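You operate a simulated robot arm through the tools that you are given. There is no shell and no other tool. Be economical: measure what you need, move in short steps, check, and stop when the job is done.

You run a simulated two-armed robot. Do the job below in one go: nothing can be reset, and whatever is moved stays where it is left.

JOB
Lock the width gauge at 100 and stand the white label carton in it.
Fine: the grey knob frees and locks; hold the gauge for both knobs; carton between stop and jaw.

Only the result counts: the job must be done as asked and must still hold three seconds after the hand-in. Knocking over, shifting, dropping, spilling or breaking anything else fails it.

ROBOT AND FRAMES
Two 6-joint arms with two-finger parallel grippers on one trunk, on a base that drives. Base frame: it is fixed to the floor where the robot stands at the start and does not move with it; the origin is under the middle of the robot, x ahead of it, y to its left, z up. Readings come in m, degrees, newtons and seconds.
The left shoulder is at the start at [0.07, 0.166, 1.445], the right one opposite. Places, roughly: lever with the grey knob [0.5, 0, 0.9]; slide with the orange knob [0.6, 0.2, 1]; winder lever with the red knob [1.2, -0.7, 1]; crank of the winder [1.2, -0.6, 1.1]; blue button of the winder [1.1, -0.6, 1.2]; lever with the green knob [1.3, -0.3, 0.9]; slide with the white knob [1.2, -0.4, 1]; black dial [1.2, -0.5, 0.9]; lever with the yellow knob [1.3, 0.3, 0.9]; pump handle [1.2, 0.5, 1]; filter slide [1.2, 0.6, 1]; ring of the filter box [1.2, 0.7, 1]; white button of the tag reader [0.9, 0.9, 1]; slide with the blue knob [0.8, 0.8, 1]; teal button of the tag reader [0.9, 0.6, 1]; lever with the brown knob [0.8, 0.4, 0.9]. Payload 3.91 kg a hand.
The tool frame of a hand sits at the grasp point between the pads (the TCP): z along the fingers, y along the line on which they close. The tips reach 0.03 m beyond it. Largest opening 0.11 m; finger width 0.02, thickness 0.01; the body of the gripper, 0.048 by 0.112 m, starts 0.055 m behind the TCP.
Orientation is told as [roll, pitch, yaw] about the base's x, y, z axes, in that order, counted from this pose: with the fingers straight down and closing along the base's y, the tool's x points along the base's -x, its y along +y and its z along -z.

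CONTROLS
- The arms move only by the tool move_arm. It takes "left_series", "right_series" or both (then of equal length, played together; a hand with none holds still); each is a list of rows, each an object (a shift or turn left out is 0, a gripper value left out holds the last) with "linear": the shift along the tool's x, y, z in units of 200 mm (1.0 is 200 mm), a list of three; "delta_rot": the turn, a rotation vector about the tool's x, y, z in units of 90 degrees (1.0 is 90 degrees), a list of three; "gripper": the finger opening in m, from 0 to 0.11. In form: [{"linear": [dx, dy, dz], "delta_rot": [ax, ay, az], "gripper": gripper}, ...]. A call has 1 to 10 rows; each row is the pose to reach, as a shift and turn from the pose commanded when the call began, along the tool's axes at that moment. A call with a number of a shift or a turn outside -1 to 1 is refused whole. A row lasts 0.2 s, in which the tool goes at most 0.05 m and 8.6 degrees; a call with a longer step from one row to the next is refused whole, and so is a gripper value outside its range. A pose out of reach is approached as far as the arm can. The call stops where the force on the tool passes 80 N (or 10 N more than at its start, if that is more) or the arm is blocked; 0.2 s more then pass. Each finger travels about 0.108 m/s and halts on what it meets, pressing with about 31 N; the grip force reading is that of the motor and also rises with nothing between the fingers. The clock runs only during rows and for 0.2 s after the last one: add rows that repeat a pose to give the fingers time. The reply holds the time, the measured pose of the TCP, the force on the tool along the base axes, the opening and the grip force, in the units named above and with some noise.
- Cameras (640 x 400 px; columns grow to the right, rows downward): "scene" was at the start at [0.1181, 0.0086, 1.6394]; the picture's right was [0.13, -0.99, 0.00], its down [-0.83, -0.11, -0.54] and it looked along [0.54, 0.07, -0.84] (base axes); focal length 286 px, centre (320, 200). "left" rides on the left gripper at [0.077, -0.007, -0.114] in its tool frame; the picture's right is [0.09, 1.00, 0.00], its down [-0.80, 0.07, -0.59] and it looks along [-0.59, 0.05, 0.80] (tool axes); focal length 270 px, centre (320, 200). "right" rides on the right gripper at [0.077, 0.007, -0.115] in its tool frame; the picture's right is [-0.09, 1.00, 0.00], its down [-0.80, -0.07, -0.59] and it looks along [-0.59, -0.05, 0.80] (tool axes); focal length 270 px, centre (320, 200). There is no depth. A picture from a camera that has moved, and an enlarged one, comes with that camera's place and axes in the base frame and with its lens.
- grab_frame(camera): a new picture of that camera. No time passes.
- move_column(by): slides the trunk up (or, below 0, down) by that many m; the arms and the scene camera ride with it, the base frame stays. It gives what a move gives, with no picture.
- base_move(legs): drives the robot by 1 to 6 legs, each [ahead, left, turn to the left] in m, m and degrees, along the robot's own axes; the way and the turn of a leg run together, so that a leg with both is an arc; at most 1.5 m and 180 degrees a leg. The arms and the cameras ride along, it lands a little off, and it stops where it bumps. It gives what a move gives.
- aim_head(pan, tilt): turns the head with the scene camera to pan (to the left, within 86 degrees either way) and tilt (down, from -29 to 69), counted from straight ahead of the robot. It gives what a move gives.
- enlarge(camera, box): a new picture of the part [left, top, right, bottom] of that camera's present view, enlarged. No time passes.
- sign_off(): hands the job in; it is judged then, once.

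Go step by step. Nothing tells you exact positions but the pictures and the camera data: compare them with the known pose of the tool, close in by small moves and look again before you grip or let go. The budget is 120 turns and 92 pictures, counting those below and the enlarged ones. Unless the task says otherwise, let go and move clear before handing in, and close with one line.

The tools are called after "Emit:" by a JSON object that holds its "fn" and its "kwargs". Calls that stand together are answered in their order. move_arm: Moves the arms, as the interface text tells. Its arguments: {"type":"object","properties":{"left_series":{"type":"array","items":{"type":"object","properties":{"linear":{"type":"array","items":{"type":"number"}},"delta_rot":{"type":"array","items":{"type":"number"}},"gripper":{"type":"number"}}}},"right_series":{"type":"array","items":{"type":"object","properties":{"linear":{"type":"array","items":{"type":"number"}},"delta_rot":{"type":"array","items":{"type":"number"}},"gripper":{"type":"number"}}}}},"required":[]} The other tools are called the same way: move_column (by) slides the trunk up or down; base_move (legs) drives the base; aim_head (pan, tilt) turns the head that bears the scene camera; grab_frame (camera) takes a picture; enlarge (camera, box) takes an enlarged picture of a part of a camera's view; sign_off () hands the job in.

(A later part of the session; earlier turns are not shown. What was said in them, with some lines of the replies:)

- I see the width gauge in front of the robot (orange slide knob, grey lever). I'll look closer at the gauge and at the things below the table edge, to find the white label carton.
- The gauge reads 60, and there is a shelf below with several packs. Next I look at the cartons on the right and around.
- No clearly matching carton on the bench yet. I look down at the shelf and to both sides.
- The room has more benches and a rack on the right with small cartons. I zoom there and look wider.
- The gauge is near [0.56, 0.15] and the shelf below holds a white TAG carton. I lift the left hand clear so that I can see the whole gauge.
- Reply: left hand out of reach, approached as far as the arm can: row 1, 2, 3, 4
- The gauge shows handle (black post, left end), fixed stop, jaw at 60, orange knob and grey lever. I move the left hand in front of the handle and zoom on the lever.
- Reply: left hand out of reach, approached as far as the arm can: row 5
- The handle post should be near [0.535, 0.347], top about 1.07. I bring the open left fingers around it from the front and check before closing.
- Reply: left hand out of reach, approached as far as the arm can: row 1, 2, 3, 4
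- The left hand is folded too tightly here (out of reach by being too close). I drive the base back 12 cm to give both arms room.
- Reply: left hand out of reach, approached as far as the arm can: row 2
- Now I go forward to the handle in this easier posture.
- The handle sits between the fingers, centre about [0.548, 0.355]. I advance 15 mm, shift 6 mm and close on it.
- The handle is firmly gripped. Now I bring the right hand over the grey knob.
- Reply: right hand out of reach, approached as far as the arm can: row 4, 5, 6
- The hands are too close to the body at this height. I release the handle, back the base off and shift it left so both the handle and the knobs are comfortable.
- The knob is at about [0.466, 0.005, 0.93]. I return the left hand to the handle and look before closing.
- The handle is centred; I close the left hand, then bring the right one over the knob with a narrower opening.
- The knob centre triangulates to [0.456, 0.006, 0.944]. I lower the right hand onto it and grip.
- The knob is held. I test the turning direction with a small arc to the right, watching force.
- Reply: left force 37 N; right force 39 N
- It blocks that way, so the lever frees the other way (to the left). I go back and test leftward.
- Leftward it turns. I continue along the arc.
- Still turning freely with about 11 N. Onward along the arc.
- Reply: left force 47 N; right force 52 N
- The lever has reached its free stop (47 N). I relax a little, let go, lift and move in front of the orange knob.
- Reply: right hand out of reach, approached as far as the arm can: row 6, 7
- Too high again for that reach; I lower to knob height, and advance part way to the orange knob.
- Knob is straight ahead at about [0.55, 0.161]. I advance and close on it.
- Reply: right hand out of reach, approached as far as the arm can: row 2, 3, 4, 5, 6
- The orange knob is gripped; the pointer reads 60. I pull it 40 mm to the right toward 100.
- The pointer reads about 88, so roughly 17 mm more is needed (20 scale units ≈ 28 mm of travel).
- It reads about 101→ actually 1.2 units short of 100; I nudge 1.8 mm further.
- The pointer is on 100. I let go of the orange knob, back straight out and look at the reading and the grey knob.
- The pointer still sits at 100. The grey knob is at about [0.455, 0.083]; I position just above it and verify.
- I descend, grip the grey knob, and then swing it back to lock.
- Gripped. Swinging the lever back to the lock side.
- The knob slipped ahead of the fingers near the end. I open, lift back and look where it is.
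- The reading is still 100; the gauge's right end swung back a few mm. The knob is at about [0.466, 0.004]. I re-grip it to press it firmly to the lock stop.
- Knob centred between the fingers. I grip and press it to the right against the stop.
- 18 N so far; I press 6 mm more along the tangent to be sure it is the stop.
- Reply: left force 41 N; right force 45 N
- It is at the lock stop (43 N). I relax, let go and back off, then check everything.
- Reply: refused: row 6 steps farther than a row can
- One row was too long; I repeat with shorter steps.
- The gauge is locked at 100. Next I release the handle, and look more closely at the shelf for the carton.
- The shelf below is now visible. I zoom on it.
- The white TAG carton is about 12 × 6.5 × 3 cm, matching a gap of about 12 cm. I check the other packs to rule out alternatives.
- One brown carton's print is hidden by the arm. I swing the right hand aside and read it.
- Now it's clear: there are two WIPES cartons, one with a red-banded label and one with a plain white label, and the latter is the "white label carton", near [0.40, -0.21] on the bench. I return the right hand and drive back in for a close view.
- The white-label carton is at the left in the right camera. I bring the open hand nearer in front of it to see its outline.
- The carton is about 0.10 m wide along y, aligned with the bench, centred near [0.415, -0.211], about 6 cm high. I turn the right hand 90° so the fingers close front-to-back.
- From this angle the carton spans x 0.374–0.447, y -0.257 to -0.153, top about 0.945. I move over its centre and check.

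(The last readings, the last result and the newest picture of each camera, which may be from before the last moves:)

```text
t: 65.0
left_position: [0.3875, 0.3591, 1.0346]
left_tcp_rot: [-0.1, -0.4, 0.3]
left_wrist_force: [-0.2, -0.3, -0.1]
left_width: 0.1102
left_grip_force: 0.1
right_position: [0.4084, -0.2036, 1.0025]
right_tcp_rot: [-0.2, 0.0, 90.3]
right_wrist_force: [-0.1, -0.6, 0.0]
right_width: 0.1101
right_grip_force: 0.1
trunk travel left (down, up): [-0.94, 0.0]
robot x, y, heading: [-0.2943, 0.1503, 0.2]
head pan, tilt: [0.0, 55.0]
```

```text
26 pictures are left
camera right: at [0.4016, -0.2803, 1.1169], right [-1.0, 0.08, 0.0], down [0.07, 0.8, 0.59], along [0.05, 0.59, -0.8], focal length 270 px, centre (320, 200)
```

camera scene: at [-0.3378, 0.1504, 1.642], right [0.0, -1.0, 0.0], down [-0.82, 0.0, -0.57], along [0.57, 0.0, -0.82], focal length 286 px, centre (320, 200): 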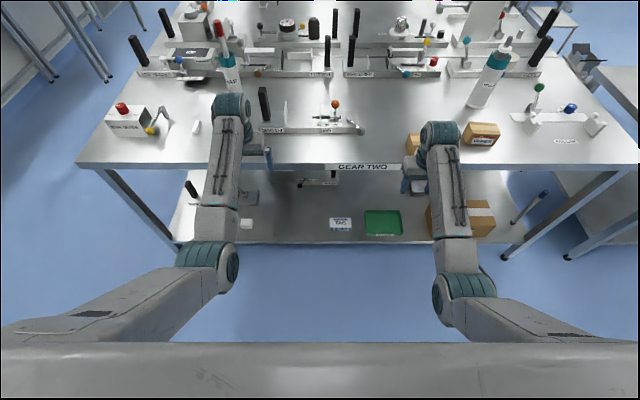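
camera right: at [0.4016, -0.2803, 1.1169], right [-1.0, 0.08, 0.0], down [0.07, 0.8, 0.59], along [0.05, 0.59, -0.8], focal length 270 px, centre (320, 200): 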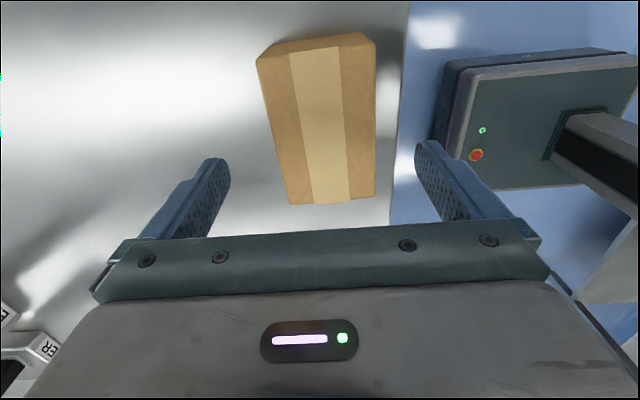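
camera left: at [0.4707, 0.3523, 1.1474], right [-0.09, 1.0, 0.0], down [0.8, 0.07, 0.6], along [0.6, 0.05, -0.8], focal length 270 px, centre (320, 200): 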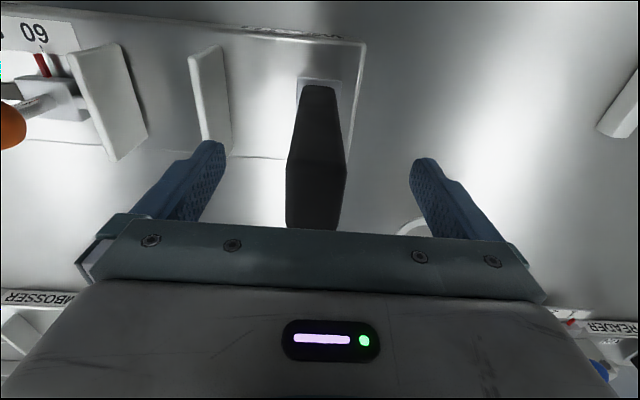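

Well centred (carton centre [0.405, -0.205], depth 7 cm). I lower the hand around it.

Emit:
{"fn": "move_arm", "kwargs": {"right_series": [{"linear": [0, 0.015, 0.12]}, {"linear": [0, 0.015, 0.24]}, {"linear": [0, 0.015, 0.32]}, {"linear": [0, 0.015, 0.37]}, {"linear": [0, 0.015, 0.37]}]}}

Emit:
{"fn": "grab_frame", "kwargs": {"camera": "right"}}

```text
t: 66.2
left_position: [0.3865, 0.3602, 1.0336]
left_tcp_rot: [-0.1, -0.3, 0.2]
left_wrist_force: [0.2, -0.5, 0.7]
left_width: 0.11
left_grip_force: 0.0
right_position: [0.4083, -0.2049, 0.9308]
right_tcp_rot: [-0.1, 0.0, 90.1]
right_wrist_force: [-0.8, 0.0, 5.3]
right_width: 0.1096
right_grip_force: 0.0
trunk travel left (down, up): [-0.94, 0.0]
robot x, y, heading: [-0.2925, 0.1493, 0.4]
head pan, tilt: [0.0, 55.0]
```

```text
25 pictures are left
camera right: at [0.4006, -0.2805, 1.0448], right [-1.0, 0.08, 0.0], down [0.07, 0.8, 0.59], along [0.05, 0.59, -0.8], focal length 270 px, centre (320, 200)
```

right: 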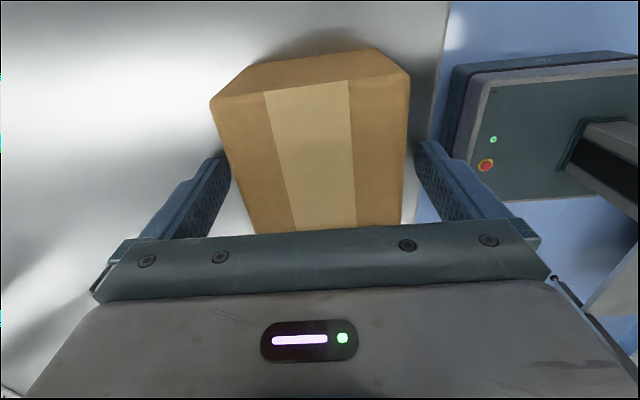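

The tips just touch the bench, so it is at about 0.90. I raise 5 mm and close.

Emit:
{"fn": "move_arm", "kwargs": {"right_series": [{"linear": [0, 0, -0.03]}, {"linear": [0, 0, -0.03], "gripper": 0.09}, {"linear": [0, 0, -0.03], "gripper": 0.07}, {"linear": [0, 0, -0.03], "gripper": 0.055}, {"linear": [0, 0, -0.03], "gripper": 0.05}, {"linear": [0, 0, -0.03], "gripper": 0.045}]}}

```text
t: 67.5
left_position: [0.3868, 0.3579, 1.0335]
left_tcp_rot: [-0.1, -0.2, 0.3]
left_wrist_force: [0.1, -0.1, -0.4]
left_width: 0.1103
left_grip_force: 0.0
right_position: [0.4085, -0.205, 0.936]
right_tcp_rot: [-0.1, -0.1, 90.1]
right_wrist_force: [-0.7, 0.3, 0.5]
right_width: 0.0649
right_grip_force: 31.4
trunk travel left (down, up): [-0.94, 0.0]
robot x, y, heading: [-0.2902, 0.1509, 0.1]
head pan, tilt: [0.0, 55.0]
```

Carton gripped (6.5 cm). I lift it to about z 1.03 and carry it part-way left with the arm.

Emit:
{"fn": "move_arm", "kwargs": {"right_series": [{"linear": [0, 0, -0.2]}, {"linear": [0, 0, -0.4]}, {"linear": [0, 0, -0.49]}, {"linear": [-0.2, 0, -0.49]}, {"linear": [-0.4, 0, -0.49]}, {"linear": [-0.6, 0, -0.49]}, {"linear": [-0.8, 0, -0.49]}, {"linear": [-1.0, 0, -0.49]}, {"linear": [-1.0, 0, -0.49]}]}}

Emit:
{"fn": "grab_frame", "kwargs": {"camera": "scene"}}

```text
t: 69.5
left_position: [0.3874, 0.3584, 1.0324]
left_tcp_rot: [-0.1, -0.3, 0.3]
left_wrist_force: [0.6, 0.1, -0.2]
left_width: 0.1099
left_grip_force: 0.1
right_position: [0.4088, -0.0064, 1.0321]
right_tcp_rot: [0.0, 0.0, 90.2]
right_wrist_force: [-0.7, 0.5, -1.8]
right_width: 0.065
right_grip_force: 31.2
trunk travel left (down, up): [-0.94, 0.0]
robot x, y, heading: [-0.2894, 0.1518, 0.0]
head pan, tilt: [0.0, 55.0]
```

```text
24 pictures are left
camera scene: at [-0.1684, 0.1502, 1.642], right [0.01, -1.0, 0.0], down [-0.82, 0.0, -0.57], along [0.57, 0.0, -0.82], focal length 286 px, centre (320, 200)
```

scene: 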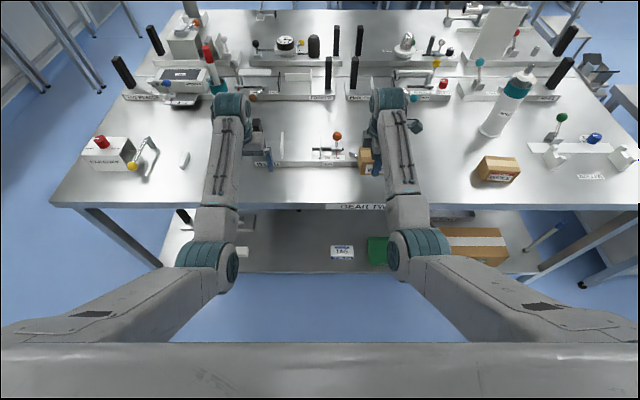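

Carton in hand, clear of everything. Now the base goes left 0.21 m.

Emit:
{"fn": "base_move", "kwargs": {"legs": [[0, 0.21, 0]]}}

Emit:
{"fn": "grab_frame", "kwargs": {"camera": "right"}}

Emit:
{"fn": "grab_frame", "kwargs": {"camera": "scene"}}

```text
t: 71.2
left_position: [0.3863, 0.5665, 1.0332]
left_tcp_rot: [0.0, -0.2, 0.3]
left_wrist_force: [0.1, -0.1, 0.9]
left_width: 0.1097
left_grip_force: 0.0
right_position: [0.4075, 0.2007, 1.0313]
right_tcp_rot: [0.0, -0.1, 90.2]
right_wrist_force: [-1.1, 0.2, -1.8]
right_width: 0.0649
right_grip_force: 30.5
trunk travel left (down, up): [-0.94, 0.0]
robot x, y, heading: [-0.2919, 0.3584, 0.5]
head pan, tilt: [0.0, 55.0]
```

```text
23 pictures are left
camera right: at [0.4005, 0.1257, 1.146], right [-1.0, 0.08, 0.0], down [0.07, 0.8, 0.6], along [0.05, 0.59, -0.8], focal length 270 px, centre (320, 200)
```

right: 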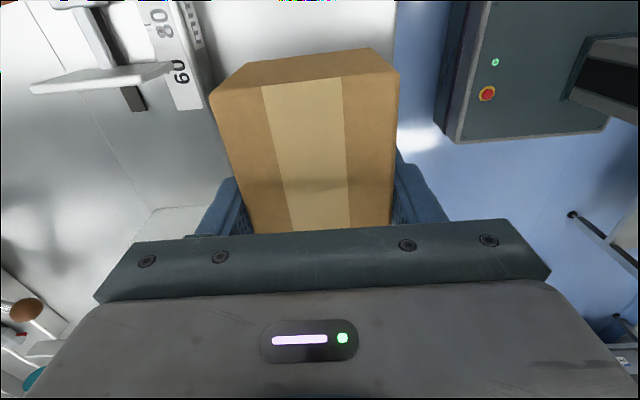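

```text
22 pictures are left
camera scene: at [-0.1696, 0.3569, 1.642], right [0.0, -1.0, 0.0], down [-0.82, 0.0, -0.57], along [0.57, 0.01, -0.82], focal length 286 px, centre (320, 200)
```

scene: 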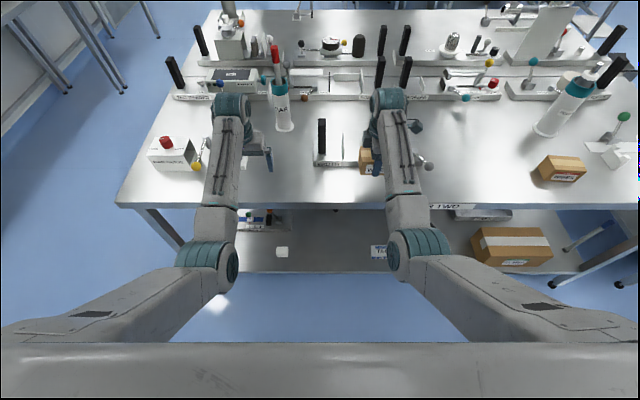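

The jaw plate is at y≈0.150 and stop at ≈0.283, so the gap centre is [0.526, 0.216]. I line up y, then drive 10 cm forward with the carton high.

Emit:
{"fn": "move_arm", "kwargs": {"right_series": [{"linear": [-0.04, 0, -0.02]}, {"linear": [-0.077, 0, -0.02]}, {"linear": [-0.077, 0, -0.02]}]}}

Emit:
{"fn": "base_move", "kwargs": {"legs": [[0.09, 0, 0]]}}

Emit:
{"fn": "grab_frame", "kwargs": {"camera": "right"}}

Emit:
{"fn": "enlarge", "kwargs": {"camera": "scene", "box": [290, 100, 450, 200]}}

```text
t: 72.0
left_position: [0.3857, 0.5699, 1.0328]
left_tcp_rot: [-0.2, -0.3, 0.3]
left_wrist_force: [0.1, 0.7, 0.5]
left_width: 0.1099
left_grip_force: 0.1
right_position: [0.4079, 0.2221, 1.0362]
right_tcp_rot: [0.1, 0.0, 90.2]
right_wrist_force: [-0.1, 0.8, -2.8]
right_width: 0.0645
right_grip_force: 30.9
trunk travel left (down, up): [-0.94, 0.0]
robot x, y, heading: [-0.2911, 0.3618, 0.2]
head pan, tilt: [0.0, 55.0]
```

```text
t: 73.1
left_position: [0.4725, 0.5686, 1.0366]
left_tcp_rot: [-0.1, -0.6, 0.3]
left_wrist_force: [-0.6, -0.2, 1.0]
left_width: 0.11
left_grip_force: 0.0
right_position: [0.4939, 0.2201, 1.0406]
right_tcp_rot: [-0.3, -0.1, 90.1]
right_wrist_force: [-0.4, 0.1, -0.9]
right_width: 0.0647
right_grip_force: 30.4
trunk travel left (down, up): [-0.94, 0.0]
robot x, y, heading: [-0.2017, 0.3606, 0.2]
head pan, tilt: [0.0, 55.0]
```

```text
21 pictures are left
camera right: at [0.4853, 0.1443, 1.1552], right [-1.0, 0.09, -0.01], down [0.07, 0.8, 0.59], along [0.06, 0.59, -0.8], focal length 270 px, centre (320, 200)
```

right: 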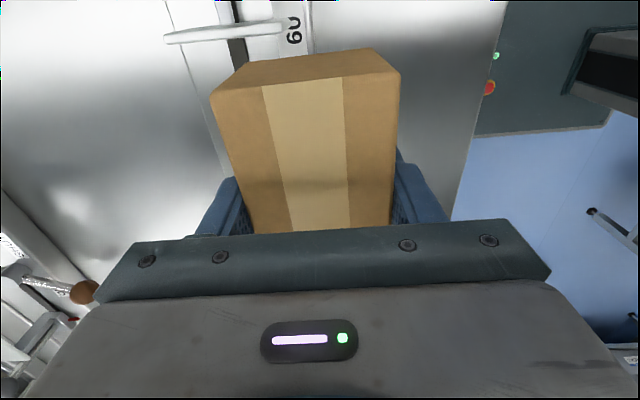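

```text
4.00 times, centred on (370, 150) of scene
camera zoom: at [-0.0867, 0.3615, 1.6428], right [0.0, -1.0, 0.0], down [-0.82, 0.0, -0.58], along [0.58, 0.0, -0.82], focal length 1142 px, centre (120, 400)
```

zoom: 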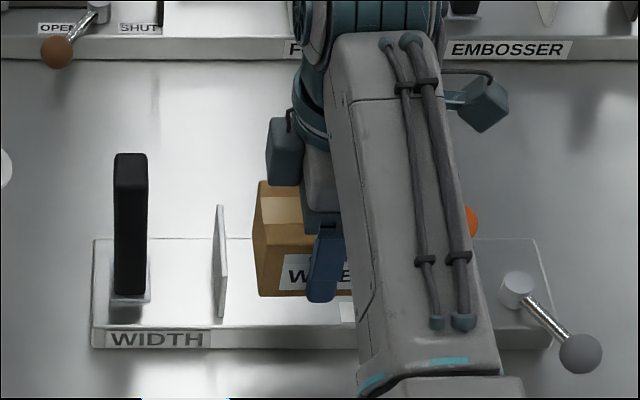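

The plates span x 0.503–0.572 with inner faces y 0.157 and 0.278. I move the carton to the centre [0.538, 0.2175], still high, and check.

Emit:
{"fn": "move_arm", "kwargs": {"right_series": [{"linear": [0.0, -0.1, 0]}, {"linear": [0.013, -0.22, 0]}, {"linear": [0.013, -0.22, 0.05]}, {"linear": [0.013, -0.22, 0.05]}]}}

Emit:
{"fn": "grab_frame", "kwargs": {"camera": "right"}}

Emit:
{"fn": "enlarge", "kwargs": {"camera": "scene", "box": [290, 100, 450, 200]}}

```text
t: 74.1
left_position: [0.4779, 0.5687, 1.0326]
left_tcp_rot: [-0.1, -0.3, 0.2]
left_wrist_force: [0.0, -0.5, -0.7]
left_width: 0.1098
left_grip_force: 0.0
right_position: [0.5426, 0.2169, 1.027]
right_tcp_rot: [-0.1, 0.0, 90.0]
right_wrist_force: [0.2, -0.2, -1.9]
right_width: 0.0647
right_grip_force: 31.0
trunk travel left (down, up): [-0.94, 0.0]
robot x, y, heading: [-0.2026, 0.3599, 0.0]
head pan, tilt: [0.0, 55.0]
```

```text
19 pictures are left
camera right: at [0.5345, 0.1408, 1.1412], right [-1.0, 0.09, 0.0], down [0.07, 0.8, 0.59], along [0.05, 0.59, -0.8], focal length 270 px, centre (320, 200)
```

right: 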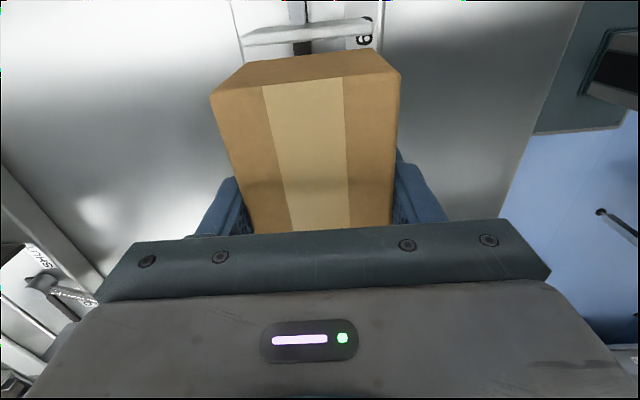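

```text
4.00 times, centred on (370, 150) of scene
camera zoom: at [-0.0778, 0.3618, 1.6419], right [0.0, -1.0, 0.0], down [-0.82, 0.0, -0.57], along [0.57, 0.0, -0.82], focal length 1142 px, centre (120, 400)
```

zoom: 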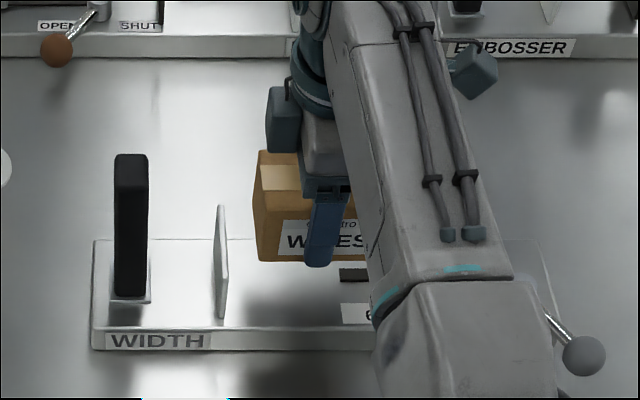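

Margins are about 5 mm at the jaw and 10 mm at the stop; I shift 2.5 mm toward the stop and lower.

Emit:
{"fn": "move_arm", "kwargs": {"right_series": [{"linear": [-0.0125, 0, 0.0]}, {"linear": [-0.0125, 0, 0.08]}, {"linear": [-0.0125, 0, 0.16]}, {"linear": [-0.0125, 0, 0.22]}, {"linear": [-0.0125, 0, 0.22]}]}}

Emit:
{"fn": "grab_frame", "kwargs": {"camera": "right"}}

Emit:
{"fn": "enlarge", "kwargs": {"camera": "scene", "box": [290, 100, 450, 200]}}

```text
t: 75.3
left_position: [0.4779, 0.5678, 1.0328]
left_tcp_rot: [0.0, -0.3, 0.2]
left_wrist_force: [-0.6, -0.2, -0.1]
left_width: 0.1101
left_grip_force: 0.0
right_position: [0.5443, 0.2195, 0.9823]
right_tcp_rot: [0.0, 0.0, 90.1]
right_wrist_force: [0.0, -0.4, -1.2]
right_width: 0.0647
right_grip_force: 30.6
trunk travel left (down, up): [-0.94, 0.0]
robot x, y, heading: [-0.1988, 0.3677, 0.2]
head pan, tilt: [0.0, 55.0]
```

```text
17 pictures are left
camera right: at [0.5361, 0.1437, 1.0969], right [-1.0, 0.09, 0.0], down [0.07, 0.8, 0.59], along [0.05, 0.59, -0.8], focal length 270 px, centre (320, 200)
```

right: 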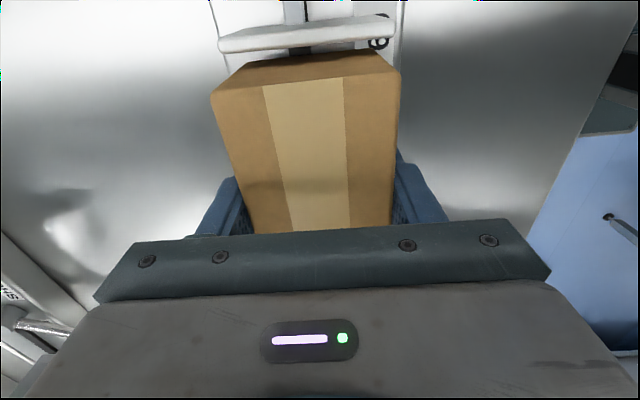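

```text
4.00 times, centred on (370, 150) of scene
camera zoom: at [-0.0781, 0.3618, 1.642], right [0.0, -1.0, 0.0], down [-0.82, 0.0, -0.57], along [0.57, 0.0, -0.82], focal length 1142 px, centre (120, 400)
```

zoom: 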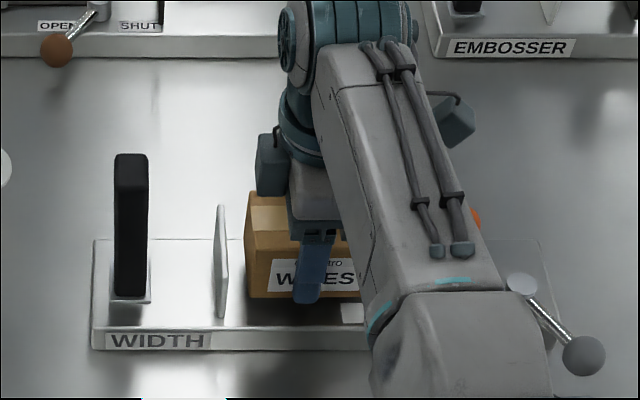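

Fits between stop and jaw. I lower the rest in small steps until it touches.

Emit:
{"fn": "move_arm", "kwargs": {"right_series": [{"linear": [0, 0, 0.02]}, {"linear": [0, 0, 0.04]}, {"linear": [0, 0, 0.06]}, {"linear": [0, 0, 0.06]}]}}

```text
t: 76.3
left_position: [0.4774, 0.5679, 1.0337]
left_tcp_rot: [0.0, -0.3, 0.3]
left_wrist_force: [0.3, 0.4, -0.2]
left_width: 0.11
left_grip_force: 0.1
right_position: [0.5436, 0.2195, 0.9701]
right_tcp_rot: [0.0, 0.0, 90.1]
right_wrist_force: [-0.1, -0.4, -1.0]
right_width: 0.0646
right_grip_force: 31.5
trunk travel left (down, up): [-0.94, 0.0]
robot x, y, heading: [-0.1986, 0.3641, -0.2]
head pan, tilt: [0.0, 55.0]
```

Emit:
{"fn": "move_arm", "kwargs": {"right_series": [{"linear": [0, 0, 0.015]}, {"linear": [0, 0, 0.03]}, {"linear": [0, 0, 0.03]}]}}

Emit:
{"fn": "grab_frame", "kwargs": {"camera": "right"}}

```text
t: 77.1
left_position: [0.4774, 0.5686, 1.0333]
left_tcp_rot: [-0.2, -0.4, 0.2]
left_wrist_force: [-0.1, -0.9, -0.3]
left_width: 0.1099
left_grip_force: 0.0
right_position: [0.5423, 0.2199, 0.9658]
right_tcp_rot: [-0.1, 0.0, 90.2]
right_wrist_force: [0.9, 0.0, 5.0]
right_width: 0.0647
right_grip_force: 31.3
trunk travel left (down, up): [-0.94, 0.0]
robot x, y, heading: [-0.1981, 0.3609, 0.2]
head pan, tilt: [0.0, 55.0]
```

```text
15 pictures are left
camera right: at [0.5348, 0.1437, 1.0805], right [-1.0, 0.09, 0.0], down [0.07, 0.8, 0.59], along [0.05, 0.59, -0.8], focal length 270 px, centre (320, 200)
```

right: 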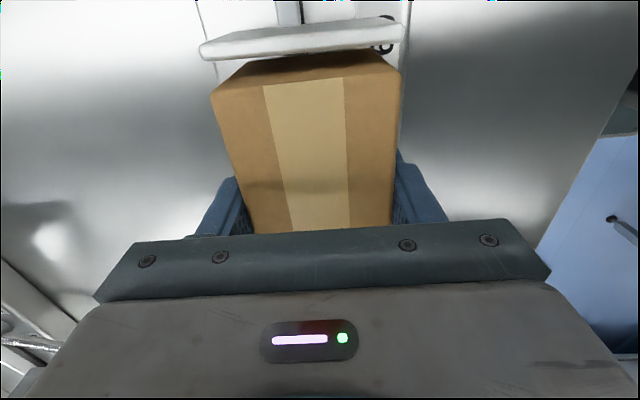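

The carton rests on the gauge (5 N). I open the fingers and lift straight up.

Emit:
{"fn": "move_arm", "kwargs": {"right_series": [{"gripper": 0.08}, {"gripper": 0.095}, {"gripper": 0.095}, {"linear": [0, 0, -0.1]}, {"linear": [0, 0, -0.25]}, {"linear": [0, 0, -0.4]}, {"linear": [0, 0, -0.45]}, {"linear": [0, 0, -0.45]}]}}

Emit:
{"fn": "grab_frame", "kwargs": {"camera": "right"}}

```text
t: 78.9
left_position: [0.4779, 0.5687, 1.0333]
left_tcp_rot: [0.0, -0.3, 0.2]
left_wrist_force: [-0.4, -0.5, -0.6]
left_width: 0.1098
left_grip_force: 0.1
right_position: [0.5422, 0.2214, 1.0554]
right_tcp_rot: [0.0, 0.0, 90.1]
right_wrist_force: [-0.8, 0.0, 0.2]
right_width: 0.0949
right_grip_force: 0.0
trunk travel left (down, up): [-0.94, 0.0]
robot x, y, heading: [-0.2014, 0.3587, 0.1]
head pan, tilt: [0.0, 55.0]
```

```text
14 pictures are left
camera right: at [0.5351, 0.1448, 1.1703], right [-1.0, 0.09, 0.0], down [0.07, 0.8, 0.59], along [0.05, 0.59, -0.8], focal length 270 px, centre (320, 200)
```

right: 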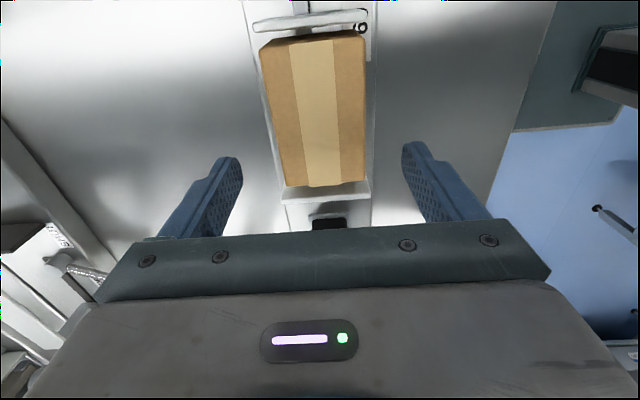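

The carton stands between jaw and stop. I back the robot off and take a final look.

Emit:
{"fn": "base_move", "kwargs": {"legs": [[-0.3, 0, 0]]}}

Emit:
{"fn": "grab_frame", "kwargs": {"camera": "scene"}}

Emit:
{"fn": "enlarge", "kwargs": {"camera": "scene", "box": [300, 80, 440, 170]}}

```text
t: 81.0
left_position: [0.1779, 0.5666, 1.0312]
left_tcp_rot: [-0.1, -0.1, -0.1]
left_wrist_force: [-1.2, 0.8, 0.1]
left_width: 0.1102
left_grip_force: 0.1
right_position: [0.2423, 0.2166, 1.0536]
right_tcp_rot: [0.0, -0.2, 89.9]
right_wrist_force: [1.3, -0.2, 0.2]
right_width: 0.0951
right_grip_force: 0.0
trunk travel left (down, up): [-0.94, 0.0]
robot x, y, heading: [-0.5027, 0.3613, -0.2]
head pan, tilt: [0.0, 55.0]
```

```text
13 pictures are left
camera scene: at [-0.3772, 0.3607, 1.6417], right [0.0, -1.0, 0.0], down [-0.82, 0.0, -0.57], along [0.57, 0.0, -0.82], focal length 286 px, centre (320, 200)
```

scene: 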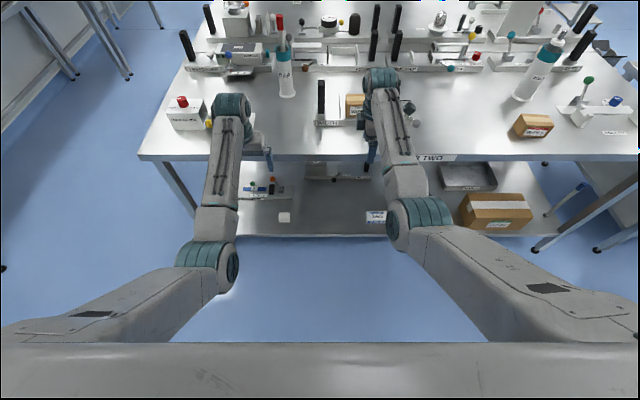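

```text
4.44 times, centred on (370, 125) of scene
camera zoom: at [-0.3772, 0.3607, 1.6417], right [0.0, -1.0, 0.0], down [-0.82, 0.0, -0.57], along [0.57, 0.0, -0.82], focal length 1269 px, centre (98, 533)
```

zoom: 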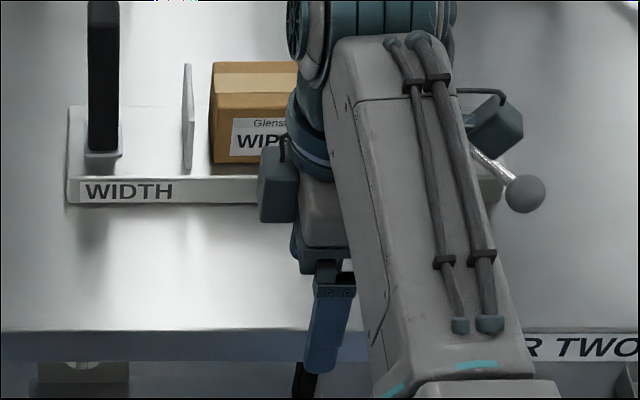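

The arm hides the scale, so I shift the base left for one last view of the pointer.

Emit:
{"fn": "base_move", "kwargs": {"legs": [[0, 0.25, 0]]}}

Emit:
{"fn": "enlarge", "kwargs": {"camera": "scene", "box": [380, 80, 520, 170]}}

```text
t: 82.8
left_position: [0.1754, 0.8192, 1.0335]
left_tcp_rot: [-0.1, -0.3, -0.1]
left_wrist_force: [-0.8, -0.7, -0.1]
left_width: 0.1098
left_grip_force: 0.1
right_position: [0.2397, 0.471, 1.0537]
right_tcp_rot: [-0.1, -0.1, 90.0]
right_wrist_force: [0.9, -0.3, -0.1]
right_width: 0.0948
right_grip_force: 0.0
trunk travel left (down, up): [-0.94, 0.0]
robot x, y, heading: [-0.4994, 0.6157, 0.2]
head pan, tilt: [0.0, 55.0]
```

```text
4.44 times, centred on (450, 125) of scene
camera zoom: at [-0.3804, 0.6121, 1.642], right [0.0, -1.0, 0.0], down [-0.82, 0.0, -0.57], along [0.57, 0.0, -0.82], focal length 1269 px, centre (-258, 533)
```

zoom: 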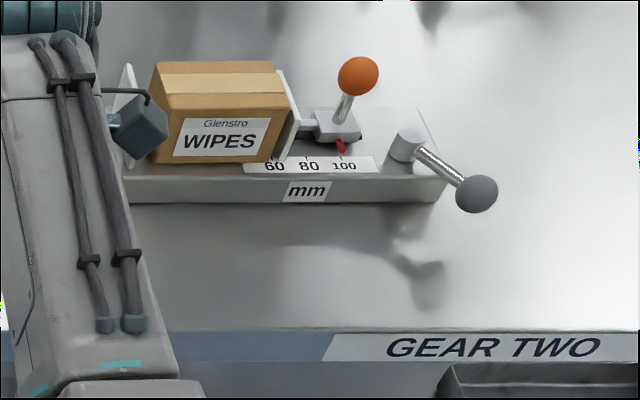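

The pointer is at 100, the lever is in its locked position, and the white-label carton stands between stop and jaw with the hands clear. I hand in.

Emit:
{"fn": "sign_off", "kwargs": {}}

```text
The job is handed in.
```

The width gauge is locked at 100, and the white-label WIPES carton stands between the stop and the jaw. While I was locking it, the gauge's right end swung back about 1 cm, and I did not move it back.
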